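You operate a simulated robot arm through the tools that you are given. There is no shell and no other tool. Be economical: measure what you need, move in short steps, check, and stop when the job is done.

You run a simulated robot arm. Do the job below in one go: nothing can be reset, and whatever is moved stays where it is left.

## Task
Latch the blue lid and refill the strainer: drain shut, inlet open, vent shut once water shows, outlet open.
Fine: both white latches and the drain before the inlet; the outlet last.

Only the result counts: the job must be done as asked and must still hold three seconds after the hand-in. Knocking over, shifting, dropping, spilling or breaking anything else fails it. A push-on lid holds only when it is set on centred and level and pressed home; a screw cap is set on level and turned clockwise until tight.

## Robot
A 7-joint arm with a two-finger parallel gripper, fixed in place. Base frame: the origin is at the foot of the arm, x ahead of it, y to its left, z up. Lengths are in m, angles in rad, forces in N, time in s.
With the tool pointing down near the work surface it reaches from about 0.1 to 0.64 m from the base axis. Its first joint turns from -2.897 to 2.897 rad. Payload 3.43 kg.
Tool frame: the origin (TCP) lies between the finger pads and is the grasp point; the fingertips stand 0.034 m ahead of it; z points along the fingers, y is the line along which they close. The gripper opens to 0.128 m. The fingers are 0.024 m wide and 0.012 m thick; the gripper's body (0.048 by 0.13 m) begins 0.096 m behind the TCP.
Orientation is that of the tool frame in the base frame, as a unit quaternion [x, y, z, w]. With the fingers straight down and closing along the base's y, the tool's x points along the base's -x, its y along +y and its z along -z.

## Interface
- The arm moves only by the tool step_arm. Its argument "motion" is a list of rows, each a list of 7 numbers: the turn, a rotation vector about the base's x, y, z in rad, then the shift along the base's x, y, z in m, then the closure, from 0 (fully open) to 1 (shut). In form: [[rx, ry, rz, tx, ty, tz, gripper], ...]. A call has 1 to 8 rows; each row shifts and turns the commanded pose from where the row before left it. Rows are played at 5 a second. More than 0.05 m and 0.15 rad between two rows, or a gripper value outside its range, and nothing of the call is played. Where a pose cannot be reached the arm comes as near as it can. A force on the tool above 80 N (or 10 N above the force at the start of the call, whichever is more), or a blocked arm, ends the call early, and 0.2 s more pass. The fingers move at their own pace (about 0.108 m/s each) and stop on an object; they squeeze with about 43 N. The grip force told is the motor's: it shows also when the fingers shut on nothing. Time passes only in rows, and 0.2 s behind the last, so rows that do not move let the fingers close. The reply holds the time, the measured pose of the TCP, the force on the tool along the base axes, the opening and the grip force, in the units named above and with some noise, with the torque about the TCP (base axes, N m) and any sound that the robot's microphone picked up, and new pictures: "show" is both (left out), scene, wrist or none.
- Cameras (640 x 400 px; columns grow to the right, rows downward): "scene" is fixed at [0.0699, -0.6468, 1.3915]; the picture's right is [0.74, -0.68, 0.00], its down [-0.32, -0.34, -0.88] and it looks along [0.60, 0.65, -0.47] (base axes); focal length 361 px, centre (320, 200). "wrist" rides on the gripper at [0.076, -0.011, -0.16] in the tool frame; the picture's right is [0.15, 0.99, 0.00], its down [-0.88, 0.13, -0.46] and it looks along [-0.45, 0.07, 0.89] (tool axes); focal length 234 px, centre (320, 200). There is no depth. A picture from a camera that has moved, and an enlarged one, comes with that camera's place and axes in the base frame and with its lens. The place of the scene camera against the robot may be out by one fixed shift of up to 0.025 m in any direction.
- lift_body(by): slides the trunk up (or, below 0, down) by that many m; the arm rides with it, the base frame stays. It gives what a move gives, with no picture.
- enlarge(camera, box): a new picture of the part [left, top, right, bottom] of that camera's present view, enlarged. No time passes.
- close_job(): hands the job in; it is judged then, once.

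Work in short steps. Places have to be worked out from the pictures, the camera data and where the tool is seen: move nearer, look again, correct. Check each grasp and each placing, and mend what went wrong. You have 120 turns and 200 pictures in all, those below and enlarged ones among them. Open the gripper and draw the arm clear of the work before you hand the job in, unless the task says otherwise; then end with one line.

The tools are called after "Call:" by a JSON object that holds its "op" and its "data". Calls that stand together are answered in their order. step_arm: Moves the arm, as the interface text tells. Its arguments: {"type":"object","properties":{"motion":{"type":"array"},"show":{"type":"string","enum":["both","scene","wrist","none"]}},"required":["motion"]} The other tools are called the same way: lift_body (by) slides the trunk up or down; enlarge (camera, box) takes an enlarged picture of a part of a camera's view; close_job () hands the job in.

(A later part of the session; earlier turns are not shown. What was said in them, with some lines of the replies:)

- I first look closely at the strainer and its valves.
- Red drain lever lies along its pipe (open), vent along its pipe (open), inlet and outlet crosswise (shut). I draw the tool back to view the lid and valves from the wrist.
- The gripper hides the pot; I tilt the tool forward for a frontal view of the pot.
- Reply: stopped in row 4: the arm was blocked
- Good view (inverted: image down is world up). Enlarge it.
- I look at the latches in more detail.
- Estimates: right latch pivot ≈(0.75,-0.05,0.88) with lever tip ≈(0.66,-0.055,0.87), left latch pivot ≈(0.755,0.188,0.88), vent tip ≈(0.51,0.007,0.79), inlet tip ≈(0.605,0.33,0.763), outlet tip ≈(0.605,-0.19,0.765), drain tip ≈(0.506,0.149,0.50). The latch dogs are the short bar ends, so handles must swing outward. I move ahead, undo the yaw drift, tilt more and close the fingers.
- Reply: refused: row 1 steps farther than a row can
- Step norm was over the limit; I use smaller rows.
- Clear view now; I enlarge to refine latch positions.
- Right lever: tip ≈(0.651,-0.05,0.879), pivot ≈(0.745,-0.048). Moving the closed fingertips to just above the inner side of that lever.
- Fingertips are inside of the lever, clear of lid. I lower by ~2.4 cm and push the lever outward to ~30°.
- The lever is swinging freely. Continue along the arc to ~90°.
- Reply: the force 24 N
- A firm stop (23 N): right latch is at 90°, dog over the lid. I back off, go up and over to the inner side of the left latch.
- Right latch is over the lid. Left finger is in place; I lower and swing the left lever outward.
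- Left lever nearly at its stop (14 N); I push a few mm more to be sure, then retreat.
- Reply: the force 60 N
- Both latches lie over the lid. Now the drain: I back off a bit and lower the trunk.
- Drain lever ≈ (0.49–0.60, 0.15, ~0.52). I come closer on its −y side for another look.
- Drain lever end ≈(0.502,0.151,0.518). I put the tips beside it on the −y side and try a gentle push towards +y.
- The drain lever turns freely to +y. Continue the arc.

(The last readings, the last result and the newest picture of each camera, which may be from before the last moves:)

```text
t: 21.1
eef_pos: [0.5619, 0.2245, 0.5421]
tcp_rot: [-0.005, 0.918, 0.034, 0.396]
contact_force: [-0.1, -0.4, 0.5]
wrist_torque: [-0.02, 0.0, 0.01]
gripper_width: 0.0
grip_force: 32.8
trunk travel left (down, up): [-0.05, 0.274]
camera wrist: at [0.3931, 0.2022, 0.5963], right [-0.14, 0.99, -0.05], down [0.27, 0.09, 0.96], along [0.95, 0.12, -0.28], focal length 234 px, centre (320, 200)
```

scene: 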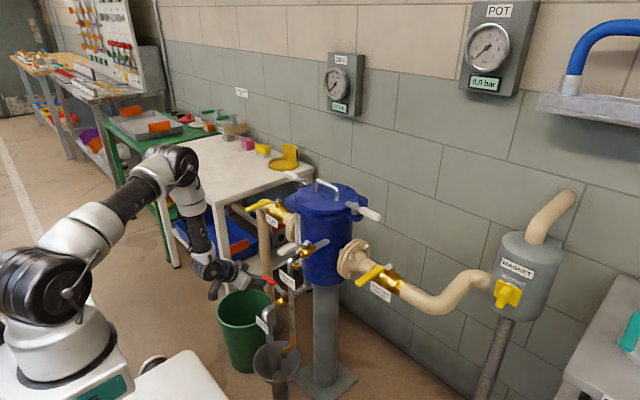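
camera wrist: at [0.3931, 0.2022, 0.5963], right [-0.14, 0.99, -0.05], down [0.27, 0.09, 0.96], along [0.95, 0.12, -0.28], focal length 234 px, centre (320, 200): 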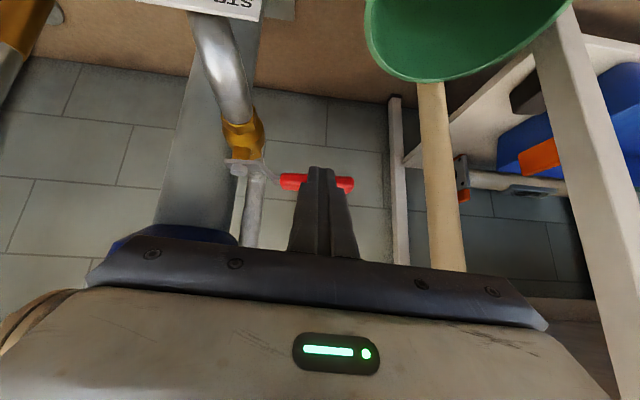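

No stop force yet; I push on in small steps until the stop.

Call:
{"op": "step_arm", "data": {"motion": [[0, 0, 0, 0.006, 0.0, 0, 1], [0, 0, 0, 0.005, 0.0, 0, 1]], "show": "none"}}

Call:
{"op": "enlarge", "data": {"camera": "wrist", "box": [200, 110, 400, 235]}}

Call:
{"op": "enlarge", "data": {"camera": "scene", "box": [230, 260, 326, 320]}}

```text
t: 21.7
eef_pos: [0.5696, 0.2237, 0.5428]
tcp_rot: [-0.007, 0.919, 0.035, 0.393]
contact_force: [-22.3, 2.2, 9.5]
wrist_torque: [-0.05, 0.12, -0.1]
gripper_width: 0.0002
grip_force: 33.0
trunk travel left (down, up): [-0.05, 0.274]
```

```text
3.20 times, centred on (300, 172) of wrist
camera zoom: at [0.4013, 0.2029, 0.5972], right [-0.14, 0.99, -0.05], down [0.27, 0.08, 0.96], along [0.95, 0.12, -0.28], focal length 749 px, centre (384, 288)
```

zoom: 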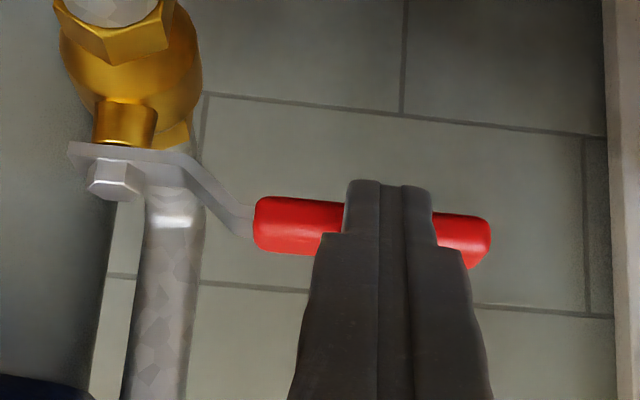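

```text
6.67 times, centred on (278, 290) of scene
camera zoom: at [0.0699, -0.6468, 1.3915], right [0.74, -0.68, 0.0], down [-0.32, -0.34, -0.88], along [0.6, 0.65, -0.47], focal length 2405 px, centre (600, -400)
```

zoom: 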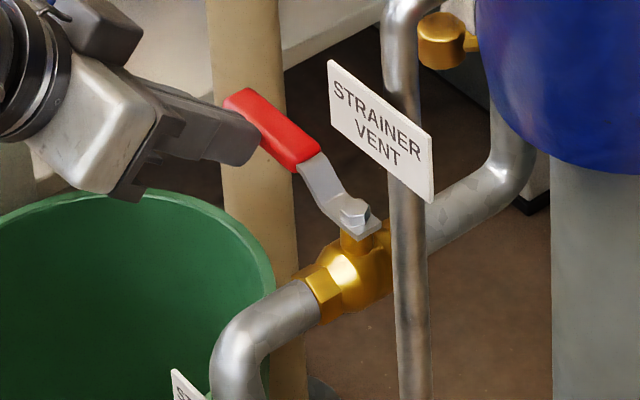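

Stop felt at 22 N: drain shut (lever crosswise). Clockwise closes, so the inlet should open by swinging its lever −x → −y. I back off and raise the trunk.

Call:
{"op": "step_arm", "data": {"motion": [[0, 0, 0, -0.035, 0, 0.01, 1], [0, 0, 0, -0.035, 0.02, 0.02, 1], [0, 0, 0, -0.03, 0.03, 0.02, 1], [0, 0, 0, 0, 0.045, 0.0, 1]], "show": "none"}}

Call:
{"op": "lift_body", "data": {"by": 0.2}}

Call:
{"op": "step_arm", "data": {"motion": [[0, 0, 0, 0.04, 0.02, 0.02, 1]]}}

Call:
{"op": "enlarge", "data": {"camera": "wrist", "box": [200, 90, 420, 228]}}

```text
t: 22.7
eef_pos: [0.4717, 0.3171, 0.5926]
tcp_rot: [-0.005, 0.917, 0.034, 0.396]
contact_force: [0.6, 0.1, 0.9]
wrist_torque: [0.0, -0.01, 0.01]
gripper_width: 0.0
grip_force: 33.2
trunk travel left (down, up): [-0.05, 0.274]
```

```text
t: 24.8
eef_pos: [0.4725, 0.3177, 0.7923]
tcp_rot: [-0.005, 0.918, 0.034, 0.396]
contact_force: [-0.1, 0.1, -0.3]
wrist_torque: [0.02, -0.01, -0.02]
gripper_width: 0.0
grip_force: 32.4
trunk travel left (down, up): [-0.25, 0.074]
```

```text
t: 25.2
eef_pos: [0.5108, 0.3377, 0.8126]
tcp_rot: [-0.006, 0.918, 0.034, 0.395]
contact_force: [0.4, -0.4, -0.1]
wrist_torque: [0.02, 0.03, 0.01]
gripper_width: 0.0
grip_force: 32.9
trunk travel left (down, up): [-0.25, 0.074]
camera wrist: at [0.3427, 0.3169, 0.8671], right [-0.14, 0.99, -0.05], down [0.27, 0.08, 0.96], along [0.95, 0.12, -0.28], focal length 234 px, centre (320, 200)
```

scene: 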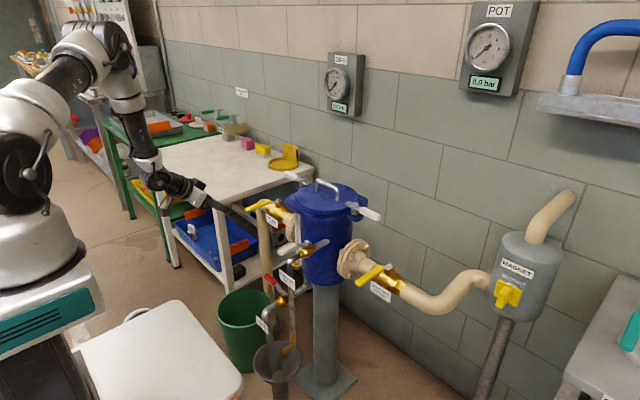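
wrist: 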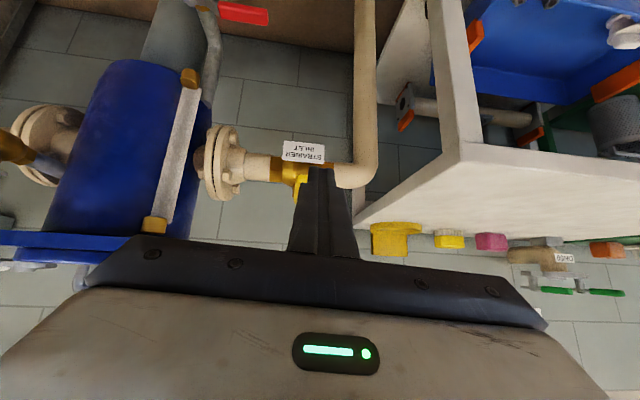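

```text
2.90 times, centred on (310, 159) of wrist
camera zoom: at [0.3427, 0.3169, 0.8671], right [-0.14, 0.99, -0.05], down [0.27, 0.08, 0.96], along [0.95, 0.12, -0.28], focal length 679 px, centre (349, 319)
```

zoom: 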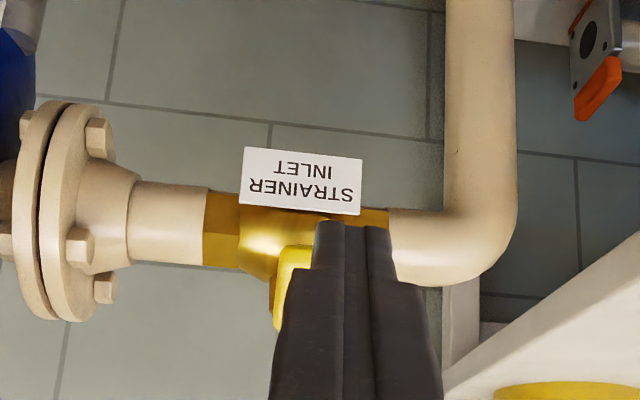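

Lever seen just right of where expected. I go to its +y side, forward alongside.

Call:
{"op": "step_arm", "data": {"motion": [[0, 0, 0, 0, 0.028, 0.0, 1], [0, 0, 0, 0.04, 0, -0.01, 1], [0, 0, 0, 0.045, 0, -0.01, 1], [0, 0, 0, 0.035, 0, -0.004, 1]], "show": "wrist"}}

Call:
{"op": "enlarge", "data": {"camera": "wrist", "box": [220, 90, 440, 228]}}

Call:
{"op": "enlarge", "data": {"camera": "scene", "box": [216, 160, 344, 240]}}

```text
t: 26.2
eef_pos: [0.6318, 0.3659, 0.7867]
tcp_rot: [-0.005, 0.918, 0.034, 0.395]
contact_force: [-0.3, 0.0, -1.0]
wrist_torque: [0.03, 0.01, 0.01]
gripper_width: 0.0002
grip_force: 33.5
trunk travel left (down, up): [-0.25, 0.074]
camera wrist: at [0.4632, 0.345, 0.842], right [-0.14, 0.99, -0.05], down [0.27, 0.08, 0.96], along [0.95, 0.12, -0.28], focal length 234 px, centre (320, 200)
```

wrist: 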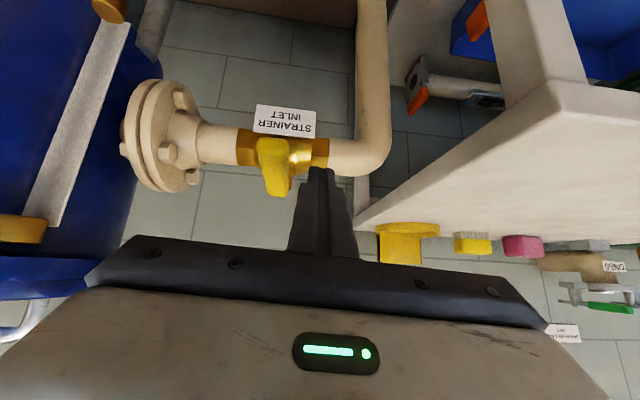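

```text
2.90 times, centred on (330, 159) of wrist
camera zoom: at [0.4632, 0.345, 0.842], right [-0.14, 0.99, -0.05], down [0.27, 0.08, 0.96], along [0.95, 0.12, -0.28], focal length 679 px, centre (291, 319)
```

zoom: 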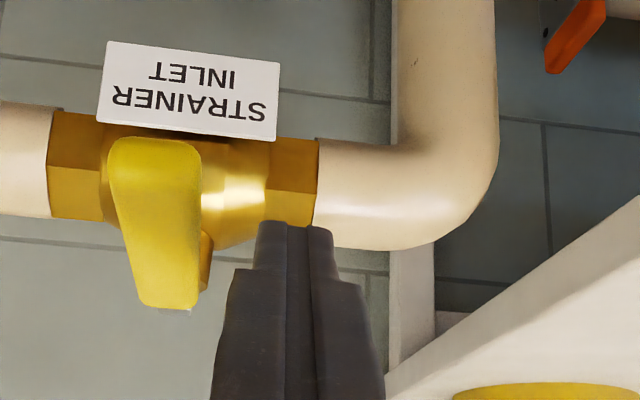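

```text
5.00 times, centred on (280, 200) of scene
camera zoom: at [0.0699, -0.6468, 1.3915], right [0.74, -0.68, 0.0], down [-0.32, -0.34, -0.88], along [0.6, 0.65, -0.47], focal length 1804 px, centre (520, 200)
```

zoom: 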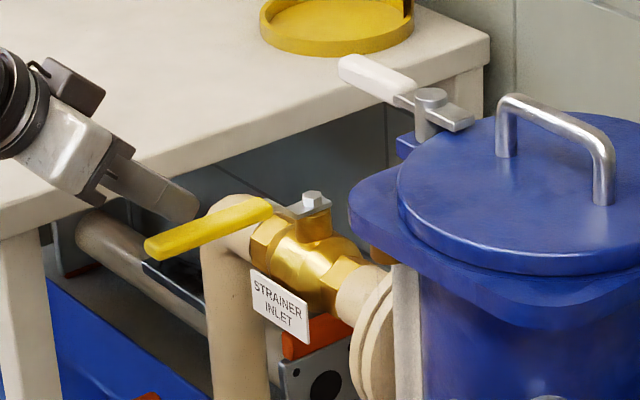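

Position good. Push the inlet lever toward −y, first ~25°.

Call:
{"op": "step_arm", "data": {"motion": [[0, 0, 0, 0.002, -0.016, 0, 1], [0, 0, 0, 0.002, -0.012, 0, 1], [0, 0, 0, 0.002, -0.012, 0, 1], [0, 0, 0, 0.002, -0.012, 0, 1]], "show": "wrist"}}

```text
t: 27.2
eef_pos: [0.6312, 0.3488, 0.7916]
tcp_rot: [-0.015, 0.918, 0.051, 0.393]
contact_force: [1.0, 17.9, -1.5]
wrist_torque: [0.33, -0.01, 0.05]
gripper_width: 0.0
grip_force: 33.6
trunk travel left (down, up): [-0.25, 0.074]
stopped in row 4: the force on the tool passed its limit at 84 N (the readings are from after the stop); the commanded pose is now the measured one
camera wrist: at [0.4638, 0.3206, 0.8454], right [-0.17, 0.99, -0.02], down [0.27, 0.07, 0.96], along [0.95, 0.16, -0.28], focal length 234 px, centre (320, 200)
```

wrist: 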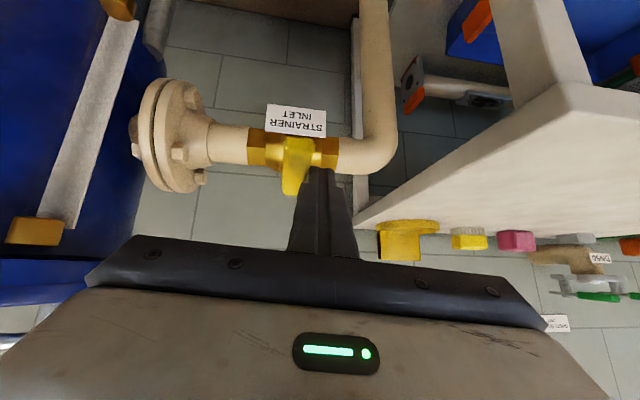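

That way is blocked (stop). So the inlet opens towards +y. I back out and go round to its −y side.

Call:
{"op": "step_arm", "data": {"motion": [[0, 0, -0.04, -0.005, 0.016, 0.0, 1], [0, 0, 0, -0.045, 0.005, 0.0, 1], [0, 0, 0, -0.045, 0, 0.01, 1], [0, 0, 0, 0, -0.04, 0.01, 1], [0, 0, 0, 0, -0.03, -0.01, 1], [0, 0, 0, 0.04, -0.002, -0.01, 1], [0, 0, 0, 0.045, 0, -0.003, 1]], "show": "wrist"}}

Call:
{"op": "enlarge", "data": {"camera": "wrist", "box": [220, 90, 440, 228]}}

```text
t: 28.8
eef_pos: [0.6237, 0.2937, 0.7871]
tcp_rot: [0.006, 0.918, 0.04, 0.396]
contact_force: [-0.5, -0.3, -0.2]
wrist_torque: [-0.01, 0.0, 0.01]
gripper_width: 0.0001
grip_force: 33.2
trunk travel left (down, up): [-0.25, 0.074]
camera wrist: at [0.4549, 0.2731, 0.8412], right [-0.12, 0.99, -0.03], down [0.27, 0.06, 0.96], along [0.95, 0.11, -0.28], focal length 234 px, centre (320, 200)
```

wrist: 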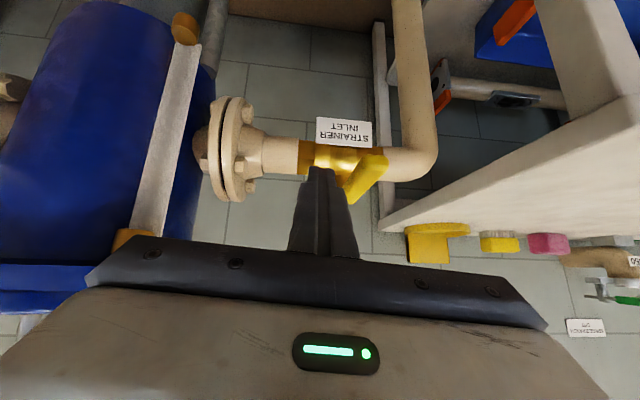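

```text
2.90 times, centred on (330, 159) of wrist
camera zoom: at [0.4549, 0.2731, 0.8412], right [-0.12, 0.99, -0.03], down [0.27, 0.06, 0.96], along [0.95, 0.11, -0.28], focal length 679 px, centre (291, 319)
```

zoom: 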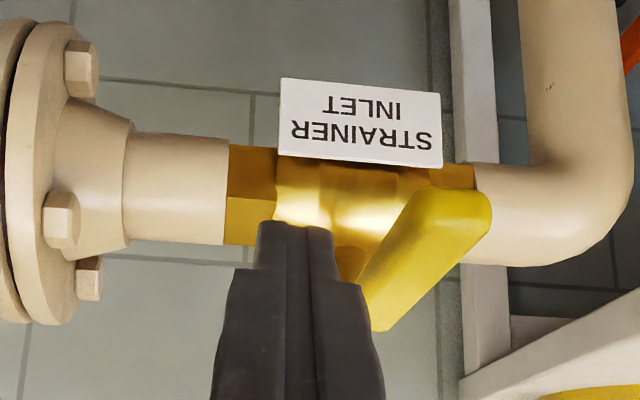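

Finger is on the −y side. Push towards +y.

Call:
{"op": "step_arm", "data": {"motion": [[0, 0, 0, 0.006, 0.012, 0, 1], [0, 0, 0, 0.005, 0.012, 0, 1], [0, 0, 0, 0.001, 0.012, 0, 1], [0, 0, 0, 0.002, 0.012, 0, 1]], "show": "wrist"}}

```text
t: 29.8
eef_pos: [0.6388, 0.3395, 0.7897]
tcp_rot: [0.005, 0.918, 0.041, 0.395]
contact_force: [1.1, -1.1, -0.2]
wrist_torque: [0.01, 0.05, -0.03]
gripper_width: 0.0
grip_force: 32.8
trunk travel left (down, up): [-0.25, 0.074]
camera wrist: at [0.4692, 0.3202, 0.8438], right [-0.12, 0.99, -0.03], down [0.27, 0.06, 0.96], along [0.95, 0.11, -0.28], focal length 234 px, centre (320, 200)
```

wrist: 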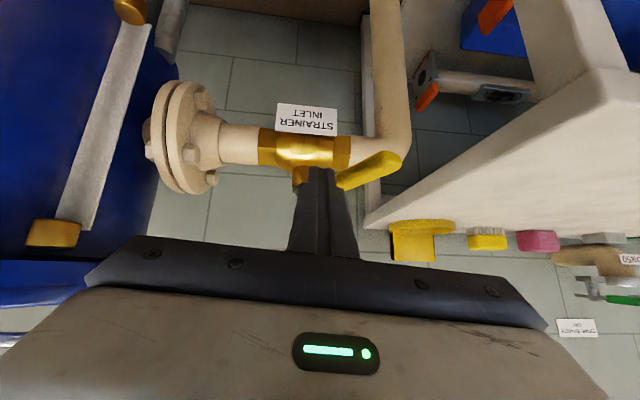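

It turns freely. Continue to fully open.

Call:
{"op": "step_arm", "data": {"motion": [[0, 0, 0, 0.001, 0.013, 0, 1], [0, 0, 0, 0.0085, 0.021, 0, 1], [0, 0, 0, 0.014, 0.0185, 0, 1], [0, 0, 0, 0.018, 0.014, 0, 1], [0, 0, 0, 0.018, 0.008, 0, 1]], "show": "both"}}

```text
t: 31.0
eef_pos: [0.6963, 0.4161, 0.7894]
tcp_rot: [0.006, 0.917, 0.042, 0.395]
contact_force: [-0.4, -0.8, 0.3]
wrist_torque: [-0.02, -0.04, 0.01]
gripper_width: 0.0002
grip_force: 33.3
trunk travel left (down, up): [-0.25, 0.074]
camera wrist: at [0.5268, 0.3959, 0.8439], right [-0.12, 0.99, -0.03], down [0.27, 0.06, 0.96], along [0.95, 0.11, -0.28], focal length 234 px, centre (320, 200)
```

scene: 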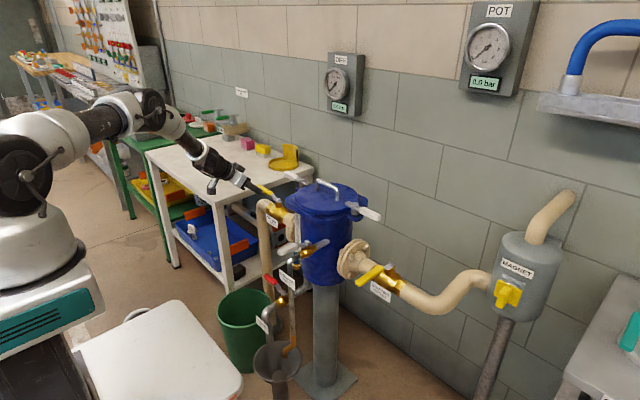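
wrist: 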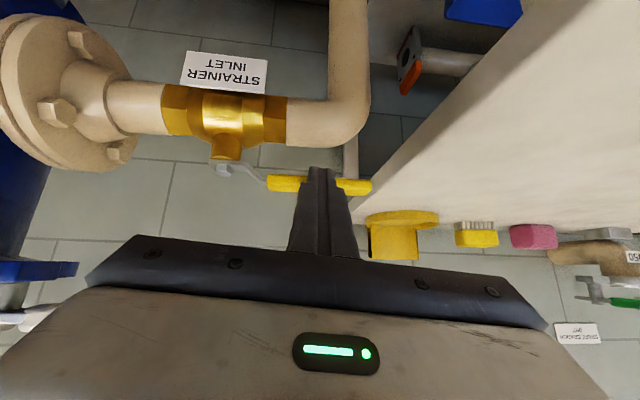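

Not at the stop yet; a few small forward pushes until force rises.

Call:
{"op": "step_arm", "data": {"motion": [[0, 0, 0, 0.005, 0.0, 0, 1], [0, 0, 0, 0.004, 0.0, 0, 1]], "show": "none"}}

Call:
{"op": "step_arm", "data": {"motion": [[0, 0, 0, 0.004, 0.0, 0, 1]], "show": "none"}}

```text
t: 31.6
eef_pos: [0.6991, 0.4176, 0.7902]
tcp_rot: [0.005, 0.918, 0.042, 0.393]
contact_force: [-51.5, -9.1, 17.9]
wrist_torque: [0.13, 0.26, -0.73]
gripper_width: 0.0
grip_force: 33.2
trunk travel left (down, up): [-0.25, 0.074]
```

```text
t: 32.0
eef_pos: [0.6988, 0.4168, 0.7895]
tcp_rot: [0.006, 0.919, 0.042, 0.393]
contact_force: [-47.1, -20.3, 33.1]
wrist_torque: [-0.36, -0.28, -0.81]
gripper_width: 0.0
grip_force: 33.4
trunk travel left (down, up): [-0.25, 0.074]
stopped in row 1: the force on the tool passed its limit at 84 N (the readings are from after the stop); the commanded pose is now the measured one
```

Inlet is open at its stop. Back off and move toward the vent, watching for water.

Call:
{"op": "step_arm", "data": {"motion": [[0, 0, 0, -0.04, 0, 0.005, 1], [0, 0, 0, -0.045, 0, 0.02, 1], [0, 0, 0, -0.045, -0.02, 0.0, 1], [0, 0, 0, -0.045, -0.02, 0.0, 1], [0, 0, 0, -0.035, -0.035, 0.0, 1], [0, 0, 0, -0.025, -0.04, 0.0, 1], [0, 0, 0, -0.02, -0.045, 0.0, 1], [0, 0, 0, 0, -0.048, 0.0, 1]], "show": "none"}}

Call:
{"op": "step_arm", "data": {"motion": [[0, 0, 0, 0, -0.048, 0.0, 1], [0, 0, 0, 0, -0.048, 0.0, 1], [0, 0, 0, 0, -0.048, 0.0, 1], [0, 0, 0, 0, -0.048, 0.0, 1], [0, 0, 0, 0, -0.035, 0.0, 1]]}}

Call:
{"op": "enlarge", "data": {"camera": "scene", "box": [230, 180, 390, 280]}}

Call:
{"op": "enlarge", "data": {"camera": "wrist", "box": [200, 60, 440, 210]}}

Call:
{"op": "enlarge", "data": {"camera": "scene", "box": [230, 300, 390, 400]}}

```text
t: 33.8
eef_pos: [0.4471, 0.2084, 0.809]
tcp_rot: [0.005, 0.919, 0.043, 0.391]
contact_force: [-0.8, 0.1, 0.1]
wrist_torque: [-0.01, 0.01, 0.03]
gripper_width: 0.0
grip_force: 33.1
trunk travel left (down, up): [-0.25, 0.074]
```

```text
t: 35.0
eef_pos: [0.4472, -0.0197, 0.8059]
tcp_rot: [0.005, 0.92, 0.042, 0.391]
contact_force: [1.4, -0.3, 0.8]
wrist_torque: [-0.04, 0.01, 0.0]
gripper_width: 0.0
grip_force: 33.0
trunk travel left (down, up): [-0.25, 0.074]
camera wrist: at [0.2798, -0.0402, 0.8631], right [-0.13, 0.99, -0.03], down [0.28, 0.06, 0.96], along [0.95, 0.11, -0.29], focal length 234 px, centre (320, 200)
```

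scene: 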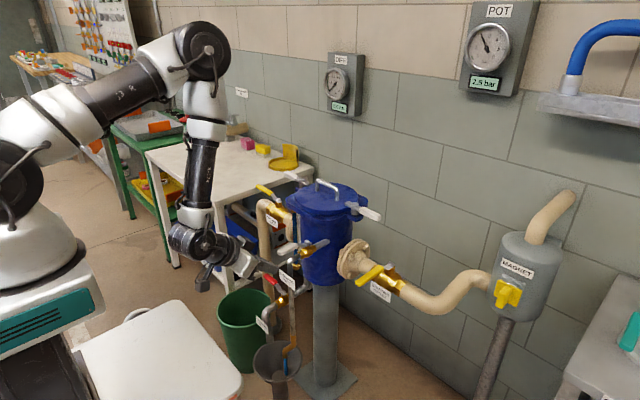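
wrist: 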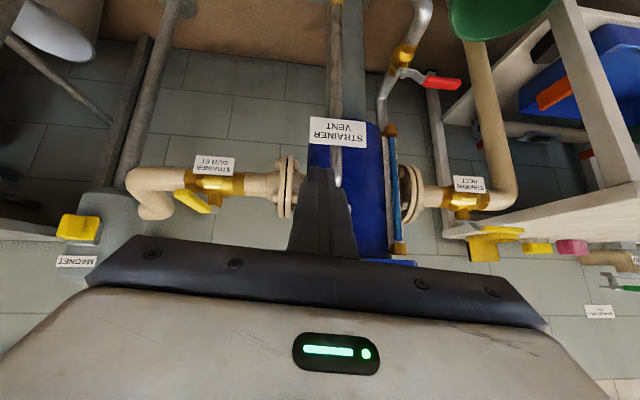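

```text
4.00 times, centred on (310, 230) of scene
camera zoom: at [0.0699, -0.6468, 1.3915], right [0.74, -0.68, 0.0], down [-0.32, -0.34, -0.88], along [0.6, 0.65, -0.47], focal length 1443 px, centre (360, 80)
```

zoom: 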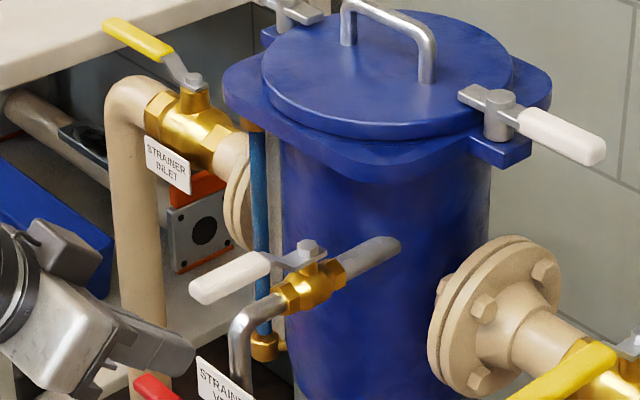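

```text
2.67 times, centred on (320, 135) of wrist
camera zoom: at [0.2798, -0.0402, 0.8631], right [-0.13, 0.99, -0.03], down [0.28, 0.06, 0.96], along [0.95, 0.11, -0.29], focal length 624 px, centre (320, 373)
```

zoom: 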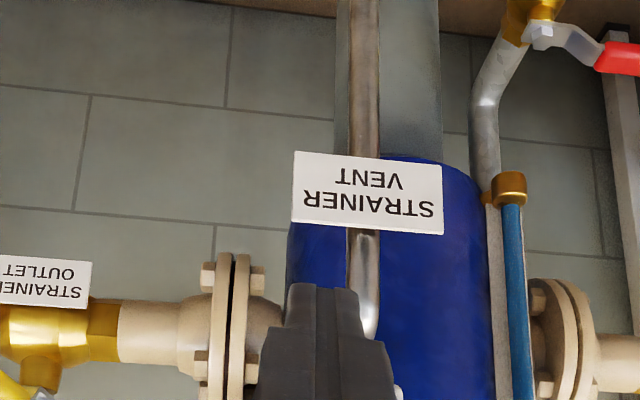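

```text
4.00 times, centred on (310, 350) of scene
camera zoom: at [0.0699, -0.6468, 1.3915], right [0.74, -0.68, 0.0], down [-0.32, -0.34, -0.88], along [0.6, 0.65, -0.47], focal length 1443 px, centre (360, -400)
```

zoom: 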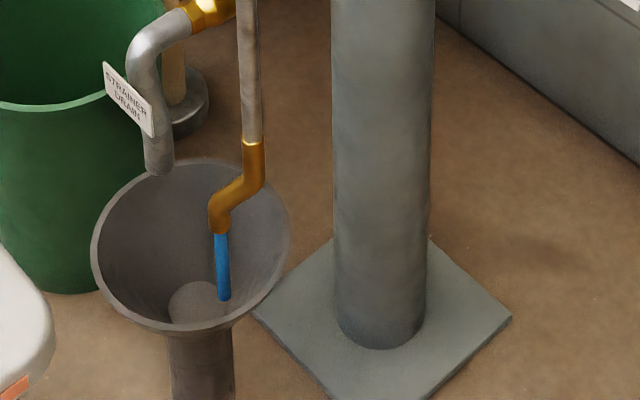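

Water runs from the vent spout, the sight glass is full and the gauge reads 2.5 bar. Now shut the vent: finger on the −y side of its lever, push to +y.

Call:
{"op": "step_arm", "data": {"motion": [[0, 0, 0, 0, -0.018, 0.008, 1], [0, 0, 0, 0.03, 0, 0.0, 1], [0, 0, 0, 0.028, 0, 0, 1]], "show": "wrist"}}

Call:
{"op": "enlarge", "data": {"camera": "wrist", "box": [220, 90, 440, 228]}}

Call:
{"op": "enlarge", "data": {"camera": "scene", "box": [230, 200, 358, 280]}}

```text
t: 35.8
eef_pos: [0.5059, -0.0384, 0.8154]
tcp_rot: [0.004, 0.92, 0.043, 0.391]
contact_force: [0.8, -0.7, 0.0]
wrist_torque: [0.02, 0.01, -0.01]
gripper_width: 0.0001
grip_force: 33.0
trunk travel left (down, up): [-0.25, 0.074]
camera wrist: at [0.3383, -0.0585, 0.8715], right [-0.13, 0.99, -0.03], down [0.28, 0.06, 0.96], along [0.95, 0.11, -0.29], focal length 234 px, centre (320, 200)
```

wrist: 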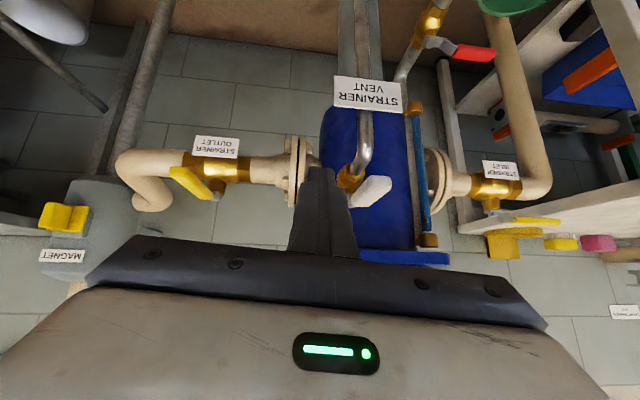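

```text
2.90 times, centred on (330, 159) of wrist
camera zoom: at [0.3383, -0.0585, 0.8715], right [-0.13, 0.99, -0.03], down [0.28, 0.06, 0.96], along [0.95, 0.11, -0.29], focal length 679 px, centre (291, 319)
```

zoom: 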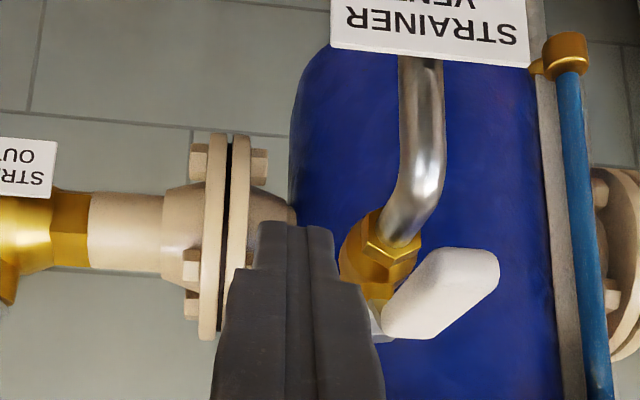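

```text
5.00 times, centred on (294, 240) of scene
camera zoom: at [0.0699, -0.6468, 1.3915], right [0.74, -0.68, 0.0], down [-0.32, -0.34, -0.88], along [0.6, 0.65, -0.47], focal length 1804 px, centre (450, 0)
```

zoom: 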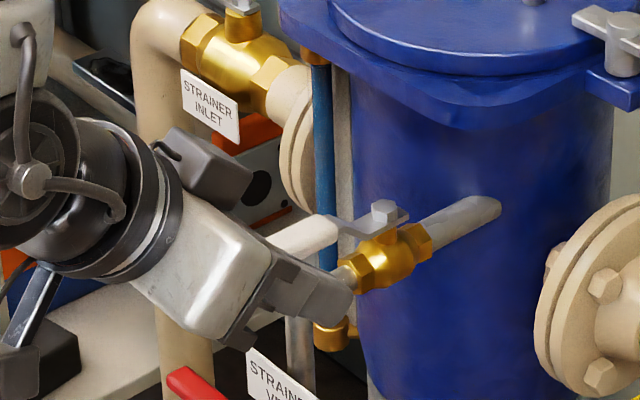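

Finger alongside the vent lever. Push to +y.

Call:
{"op": "step_arm", "data": {"motion": [[0, 0, 0, 0.0, 0.016, 0.002, 1], [0, 0, 0, 0.0, 0.014, 0, 1], [0, 0, 0, 0.0, 0.012, 0, 1], [0, 0, 0, 0.002, 0.014, 0, 1]], "show": "wrist"}}

```text
t: 36.9
eef_pos: [0.5051, -0.0104, 0.8182]
tcp_rot: [0.025, 0.92, 0.018, 0.391]
contact_force: [-5.1, -16.7, 6.7]
wrist_torque: [-0.28, 0.01, -0.14]
gripper_width: 0.0001
grip_force: 33.3
trunk travel left (down, up): [-0.25, 0.074]
stopped in row 4: the force on the tool passed its limit at 81 N (the readings are from after the stop); the commanded pose is now the measured one
camera wrist: at [0.3374, -0.0194, 0.8749], right [-0.07, 1.0, -0.05], down [0.29, 0.07, 0.96], along [0.96, 0.05, -0.29], focal length 234 px, centre (320, 200)
```

wrist: 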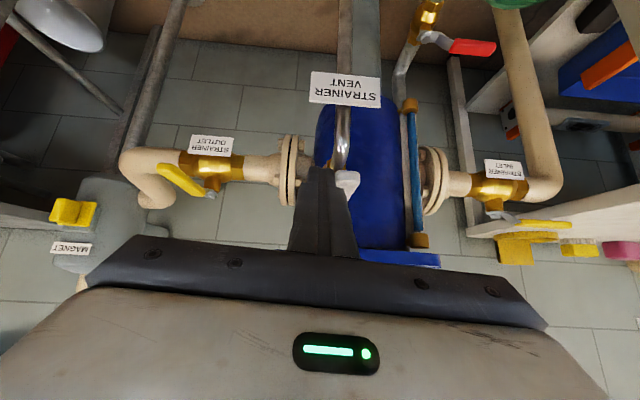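

The vent lever is stopped that way, so it closes toward −y. I go round to its +y side.

Call:
{"op": "step_arm", "data": {"motion": [[0, 0, 0.05, -0.005, -0.014, 0.0, 1], [0, 0, 0, -0.04, -0.002, 0.0, 1], [0, 0, 0, -0.04, 0, 0.0, 1], [0, 0, 0, 0, 0.035, 0.0, 1], [0, 0, 0, 0, 0.03, 0, 1], [0, 0, 0, 0.04, 0.0, 0, 1], [0, 0, 0, 0.043, 0.0, 0, 1]], "show": "wrist"}}

Call:
{"op": "enlarge", "data": {"camera": "wrist", "box": [220, 90, 440, 228]}}

```text
t: 38.5
eef_pos: [0.5023, 0.0463, 0.8164]
tcp_rot: [-0.001, 0.921, 0.03, 0.389]
contact_force: [-0.3, 0.1, -0.1]
wrist_torque: [0.02, 0.02, -0.01]
gripper_width: 0.0001
grip_force: 33.1
trunk travel left (down, up): [-0.25, 0.074]
camera wrist: at [0.3352, 0.0275, 0.874], right [-0.13, 0.99, -0.05], down [0.28, 0.08, 0.96], along [0.95, 0.11, -0.29], focal length 234 px, centre (320, 200)
```

wrist: 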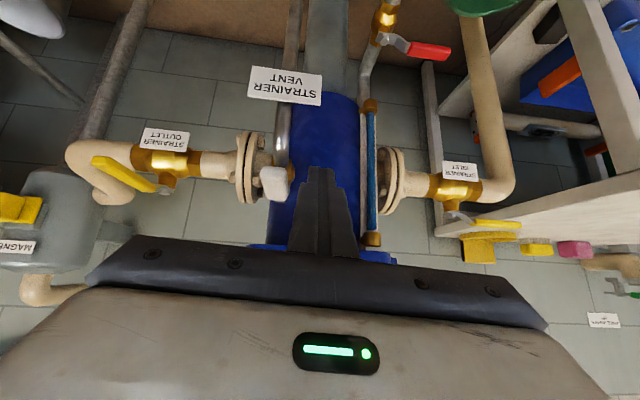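

```text
2.90 times, centred on (330, 159) of wrist
camera zoom: at [0.3352, 0.0275, 0.874], right [-0.13, 0.99, -0.05], down [0.28, 0.08, 0.96], along [0.95, 0.11, -0.29], focal length 679 px, centre (291, 319)
```

zoom: 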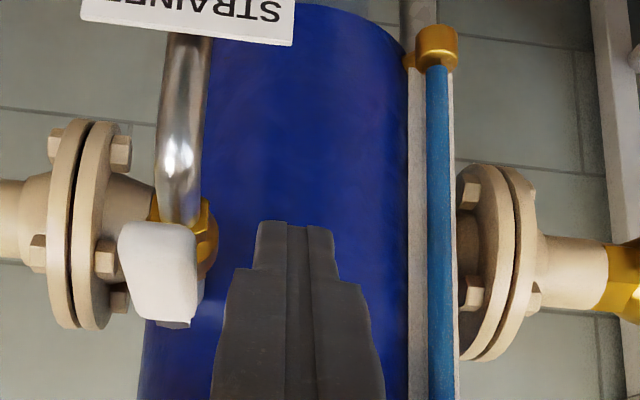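

Push the vent lever toward −y.

Call:
{"op": "step_arm", "data": {"motion": [[0, 0, 0, 0.002, -0.018, 0.001, 1], [0, 0, 0, 0.001, -0.016, 0, 1], [0, 0, 0, 0.001, -0.012, 0, 1], [0, 0, 0, 0.002, -0.012, 0, 1]], "show": "wrist"}}

```text
t: 39.5
eef_pos: [0.512, -0.0142, 0.8199]
tcp_rot: [-0.001, 0.92, 0.03, 0.39]
contact_force: [-0.9, 0.2, 0.2]
wrist_torque: [0.0, 0.0, -0.03]
gripper_width: 0.0
grip_force: 32.8
trunk travel left (down, up): [-0.25, 0.074]
camera wrist: at [0.3434, -0.0325, 0.8749], right [-0.13, 0.99, -0.05], down [0.28, 0.08, 0.96], along [0.95, 0.11, -0.29], focal length 234 px, centre (320, 200)
```

wrist: 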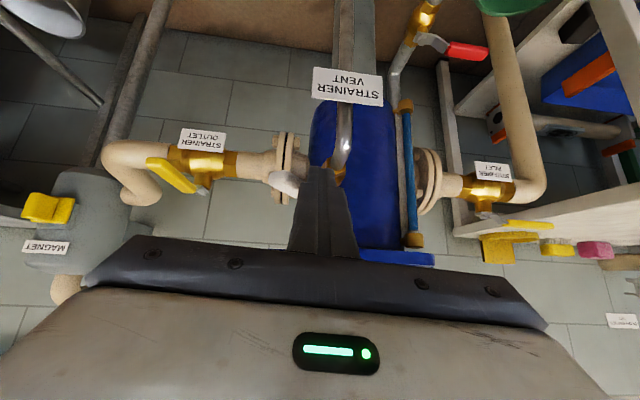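

Turning freely; continue the arc to shut.

Call:
{"op": "step_arm", "data": {"motion": [[0, 0, 0, 0.005, -0.018, 0, 1], [0, 0, 0, 0.012, -0.016, 0, 1], [0, 0, 0, 0.015, -0.012, 0, 1], [0, 0, 0, 0.016, -0.007, 0, 1]], "show": "wrist"}}

Call:
{"op": "step_arm", "data": {"motion": [[0, 0, 0, 0.005, 0.0, 0, 1], [0, 0, 0, 0.004, 0.0, 0, 1]], "show": "none"}}

Call:
{"op": "enlarge", "data": {"camera": "scene", "box": [230, 200, 358, 280]}}

Call:
{"op": "enlarge", "data": {"camera": "scene", "box": [230, 300, 390, 400]}}

```text
t: 40.5
eef_pos: [0.559, -0.0672, 0.8184]
tcp_rot: [-0.001, 0.92, 0.03, 0.39]
contact_force: [-1.2, -0.3, 0.6]
wrist_torque: [-0.01, 0.01, -0.02]
gripper_width: 0.0
grip_force: 32.5
trunk travel left (down, up): [-0.25, 0.074]
camera wrist: at [0.3908, -0.0864, 0.8756], right [-0.13, 0.99, -0.05], down [0.28, 0.08, 0.96], along [0.95, 0.11, -0.29], focal length 234 px, centre (320, 200)
```

wrist: 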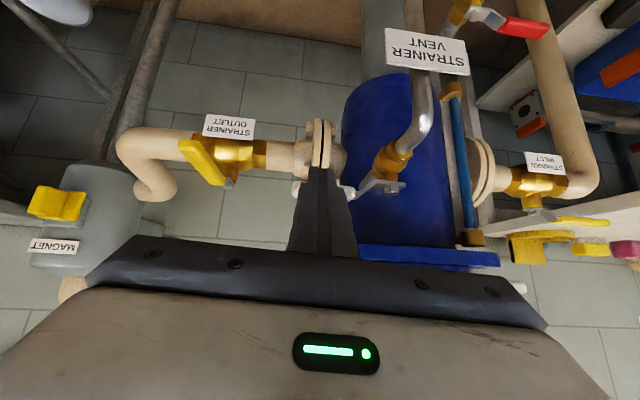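

```text
t: 41.1
eef_pos: [0.563, -0.0673, 0.8188]
tcp_rot: [-0.001, 0.921, 0.031, 0.388]
contact_force: [-28.7, -1.0, 11.1]
wrist_torque: [-0.02, 0.09, -0.02]
gripper_width: 0.0002
grip_force: 32.7
trunk travel left (down, up): [-0.25, 0.074]
```

```text
5.00 times, centred on (294, 240) of scene
camera zoom: at [0.0699, -0.6468, 1.3915], right [0.74, -0.68, 0.0], down [-0.32, -0.34, -0.88], along [0.6, 0.65, -0.47], focal length 1804 px, centre (450, 0)
```

zoom: 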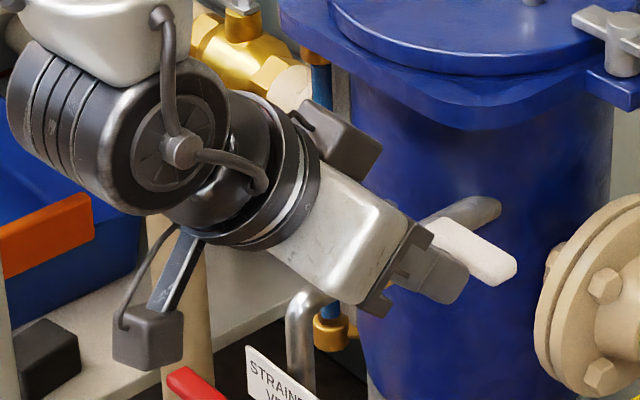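

```text
4.00 times, centred on (310, 350) of scene
camera zoom: at [0.0699, -0.6468, 1.3915], right [0.74, -0.68, 0.0], down [-0.32, -0.34, -0.88], along [0.6, 0.65, -0.47], focal length 1443 px, centre (360, -400)
```

zoom: 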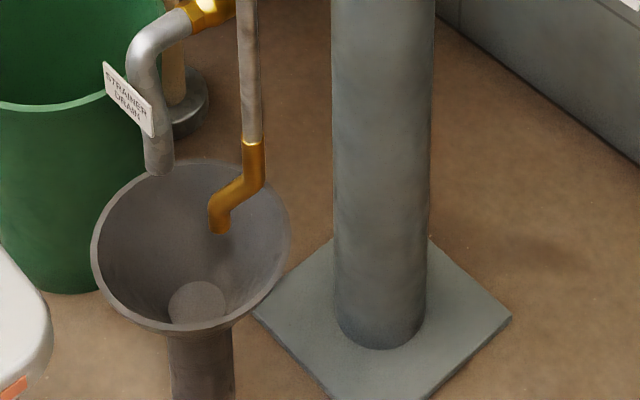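

Vent shut, flow stopped. Now the outlet lever (tip ≈(0.605,−0.192,0.766)): I go to its +y side and will try −y.

Call:
{"op": "step_arm", "data": {"motion": [[0, 0, 0, -0.04, 0, 0.01, 1], [0, 0, 0, -0.02, -0.04, 0.0, 1], [0, 0, 0, 0, -0.046, 0.0, 1], [0, 0, 0, 0.04, 0, -0.02, 1], [0, 0, 0, 0.045, 0, -0.018, 1], [0, 0, 0, 0.04, 0, 0, 1]], "show": "both"}}

Call:
{"op": "enlarge", "data": {"camera": "wrist", "box": [200, 90, 420, 228]}}

Call:
{"op": "enlarge", "data": {"camera": "scene", "box": [290, 220, 418, 300]}}

```text
t: 42.5
eef_pos: [0.6336, -0.1533, 0.7909]
tcp_rot: [-0.001, 0.92, 0.031, 0.39]
contact_force: [0.0, 0.9, 0.3]
wrist_torque: [-0.02, -0.01, 0.0]
gripper_width: 0.0
grip_force: 32.9
trunk travel left (down, up): [-0.25, 0.074]
camera wrist: at [0.465, -0.1732, 0.8482], right [-0.13, 0.99, -0.05], down [0.28, 0.08, 0.96], along [0.95, 0.11, -0.29], focal length 234 px, centre (320, 200)
```

scene: 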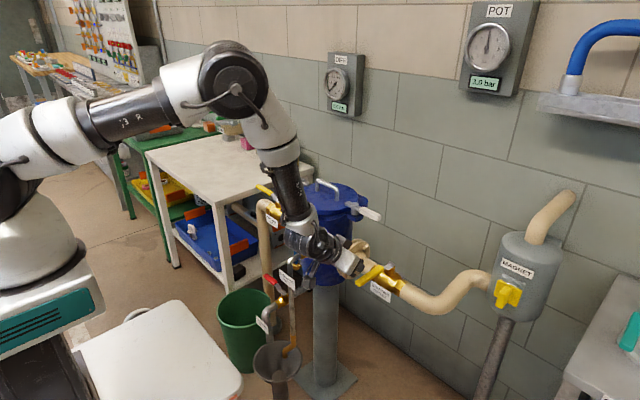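
wrist: 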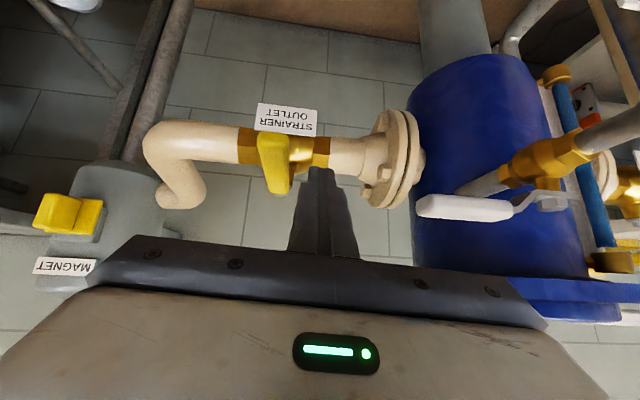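

```text
2.90 times, centred on (310, 159) of wrist
camera zoom: at [0.465, -0.1732, 0.8482], right [-0.13, 0.99, -0.05], down [0.28, 0.08, 0.96], along [0.95, 0.11, -0.29], focal length 679 px, centre (349, 319)
```

zoom: 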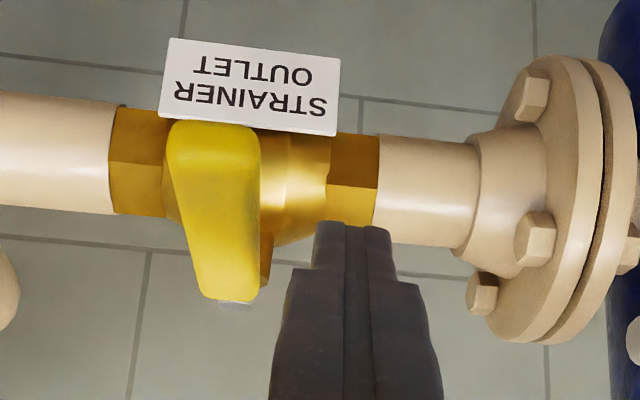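

```text
5.00 times, centred on (354, 260) of scene
camera zoom: at [0.0699, -0.6468, 1.3915], right [0.74, -0.68, 0.0], down [-0.32, -0.34, -0.88], along [0.6, 0.65, -0.47], focal length 1804 px, centre (150, -100)
```

zoom: 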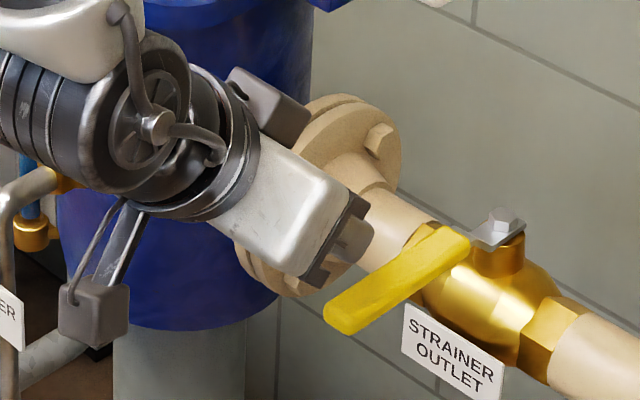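

Finger on the +y side. Gentle push toward −y.

Call:
{"op": "step_arm", "data": {"motion": [[0, 0, 0, 0.002, -0.014, 0, 1], [0, 0, 0, 0.002, -0.01, 0, 1], [0, 0, 0, 0.001, -0.008, 0, 1], [0, 0, 0, 0.001, -0.006, 0, 1]], "show": "wrist"}}

```text
t: 43.5
eef_pos: [0.639, -0.1916, 0.791]
tcp_rot: [-0.002, 0.92, 0.032, 0.39]
contact_force: [-0.3, 1.1, 0.3]
wrist_torque: [0.02, 0.03, 0.01]
gripper_width: 0.0001
grip_force: 33.0
trunk travel left (down, up): [-0.25, 0.074]
camera wrist: at [0.4711, -0.2108, 0.8477], right [-0.13, 0.99, -0.05], down [0.28, 0.08, 0.96], along [0.95, 0.11, -0.29], focal length 234 px, centre (320, 200)
```

wrist: 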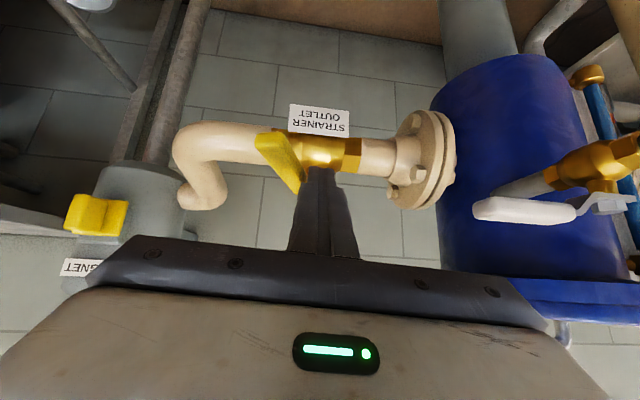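

It turns. Continue to fully open.

Call:
{"op": "step_arm", "data": {"motion": [[0, 0, 0, 0.001, -0.022, 0, 1], [0, 0, 0, 0.008, -0.021, 0, 1], [0, 0, 0, 0.014, -0.0185, 0, 1], [0, 0, 0, 0.018, -0.014, 0, 1], [0, 0, 0, 0.018, -0.008, 0, 1]], "show": "wrist"}}

Call:
{"op": "step_arm", "data": {"motion": [[0, 0, 0, 0.004, 0.0, 0, 1], [0, 0, 0, 0.003, 0.0, 0, 1]], "show": "none"}}

```text
t: 44.7
eef_pos: [0.6954, -0.2774, 0.7883]
tcp_rot: [0.001, 0.921, 0.029, 0.389]
contact_force: [-1.8, -0.3, -1.0]
wrist_torque: [-0.02, 0.13, -0.08]
gripper_width: 0.0002
grip_force: 33.2
trunk travel left (down, up): [-0.25, 0.074]
camera wrist: at [0.5289, -0.2951, 0.8471], right [-0.12, 0.99, -0.05], down [0.29, 0.08, 0.95], along [0.95, 0.1, -0.29], focal length 234 px, centre (320, 200)
```

wrist: 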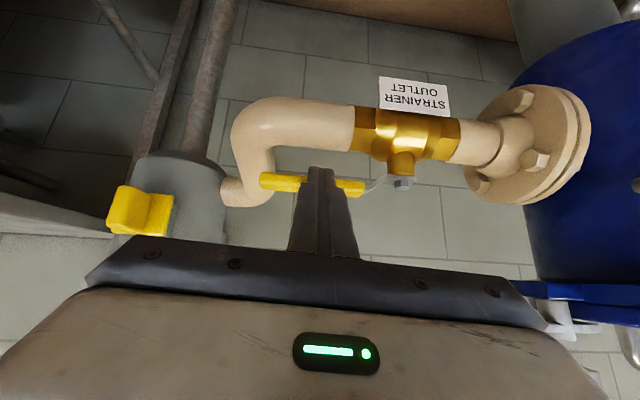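

```text
t: 45.3
eef_pos: [0.7009, -0.2758, 0.7907]
tcp_rot: [-0.001, 0.921, 0.03, 0.389]
contact_force: [-41.9, 7.0, 15.7]
wrist_torque: [0.04, 0.27, 0.03]
gripper_width: 0.0002
grip_force: 33.3
trunk travel left (down, up): [-0.25, 0.074]
```

Stop felt (42 N): outlet open. Retreat, open the gripper and check everything.

Call:
{"op": "step_arm", "data": {"motion": [[0, 0, 0, -0.04, 0, 0.01, 1], [0, 0, 0, -0.045, 0, 0.02, 1], [0, 0, 0, -0.045, 0, 0.02, 1], [0, 0, 0, -0.045, 0, 0.02, 1], [0, 0, 0, -0.045, 0.02, 0.0, 1], [0, 0, 0, -0.04, 0.02, 0, 0.5], [0, 0, 0, -0.03, 0.02, 0.0, 0], [0, 0, 0, 0, 0.02, 0.0, 0]]}}

Call:
{"op": "enlarge", "data": {"camera": "scene", "box": [230, 170, 422, 290]}}

Call:
{"op": "enlarge", "data": {"camera": "scene", "box": [230, 260, 422, 380]}}

Call:
{"op": "enlarge", "data": {"camera": "scene", "box": [310, 0, 550, 150]}}

```text
t: 47.1
eef_pos: [0.4146, -0.1952, 0.862]
tcp_rot: [-0.001, 0.92, 0.03, 0.391]
contact_force: [-0.1, -0.4, 0.0]
wrist_torque: [0.04, 0.0, 0.02]
gripper_width: 0.1279
grip_force: 0.0
trunk travel left (down, up): [-0.25, 0.074]
camera wrist: at [0.2468, -0.2139, 0.9174], right [-0.13, 0.99, -0.05], down [0.28, 0.09, 0.96], along [0.95, 0.11, -0.29], focal length 234 px, centre (320, 200)
```

scene: 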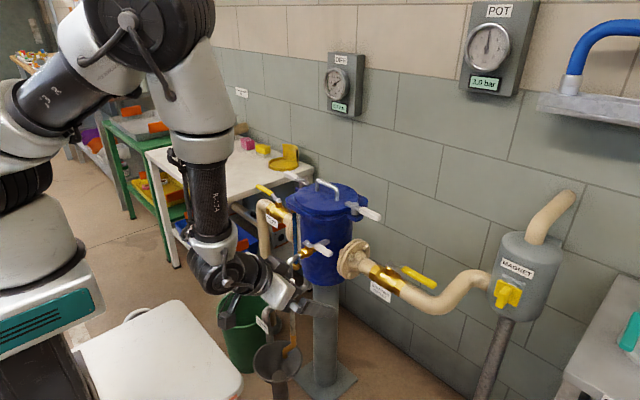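
wrist: 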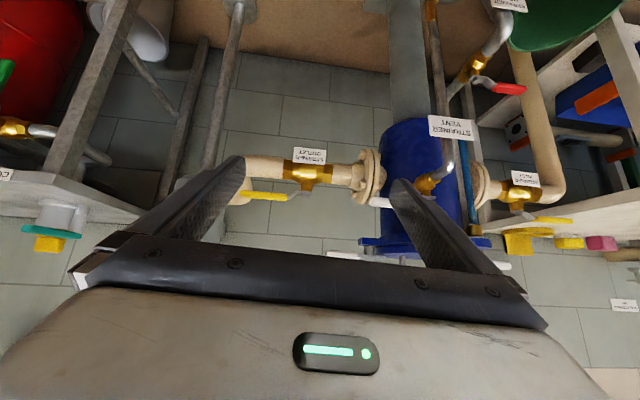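

```text
3.33 times, centred on (326, 230) of scene
camera zoom: at [0.0699, -0.6468, 1.3915], right [0.74, -0.68, 0.0], down [-0.32, -0.34, -0.88], along [0.6, 0.65, -0.47], focal length 1203 px, centre (300, 100)
```

zoom: 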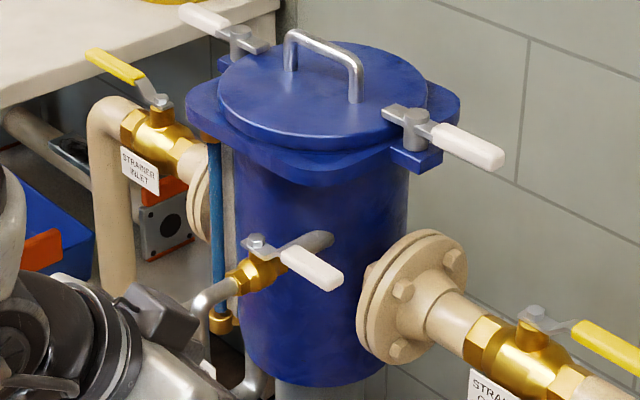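

```text
3.33 times, centred on (326, 320) of scene
camera zoom: at [0.0699, -0.6468, 1.3915], right [0.74, -0.68, 0.0], down [-0.32, -0.34, -0.88], along [0.6, 0.65, -0.47], focal length 1203 px, centre (300, -200)
```

zoom: 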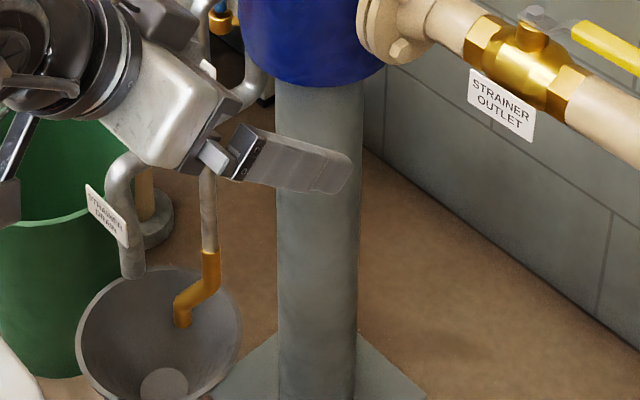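

```text
2.67 times, centred on (430, 75) of scene
camera zoom: at [0.0699, -0.6468, 1.3915], right [0.74, -0.68, 0.0], down [-0.32, -0.34, -0.88], along [0.6, 0.65, -0.47], focal length 962 px, centre (27, 533)
```

zoom: 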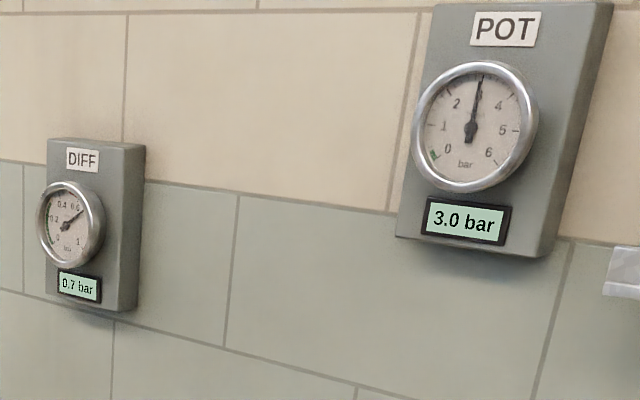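

Everything is set: both latches over the lid, drain and vent shut with no flow, inlet and outlet open, and the pot holding 3.0 bar. I draw the arm a bit further clear.

Call:
{"op": "step_arm", "data": {"motion": [[0, 0, 0, -0.02, 0, 0.045, 0], [0, 0, 0, -0.02, 0, 0.045, 0], [0, 0, 0, 0, 0, 0.04, 0], [0, 0, 0, 0, 0, 0, 0], [0, 0, 0, 0, 0, 0, 0]]}}

```text
t: 48.3
eef_pos: [0.3738, -0.1935, 0.9899]
tcp_rot: [-0.001, 0.921, 0.031, 0.389]
contact_force: [0.6, 0.8, 0.3]
wrist_torque: [-0.03, -0.01, 0.02]
gripper_width: 0.128
grip_force: 0.0
trunk travel left (down, up): [-0.25, 0.074]
camera wrist: at [0.2064, -0.2135, 1.0468], right [-0.13, 0.99, -0.05], down [0.28, 0.08, 0.96], along [0.95, 0.11, -0.29], focal length 234 px, centre (320, 200)
```

scene: 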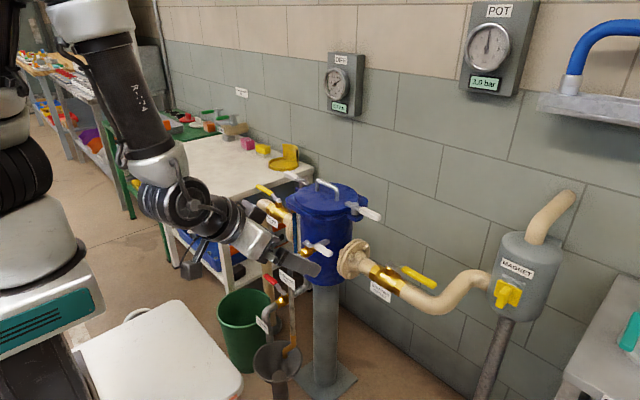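
wrist: 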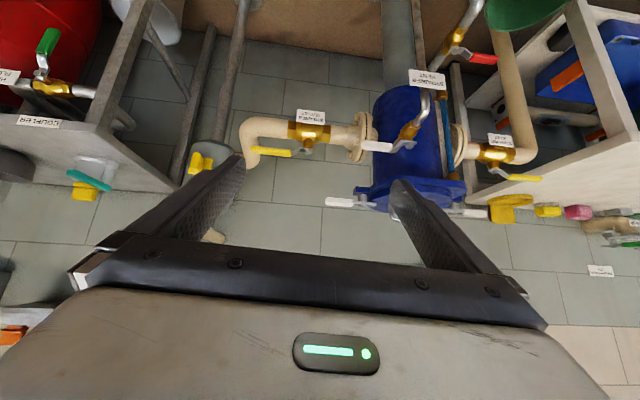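

Arm is clear and the state is stable; I hand in.

Call:
{"op": "close_job", "data": {}}

```text
The job is handed in.
```

The blue lid is latched and the strainer is refilled: drain shut, inlet open, vent shut after water ran from its spout, outlet opened last. The pot gauge reads 3.0 bar and the differential gauge 0.7 bar.
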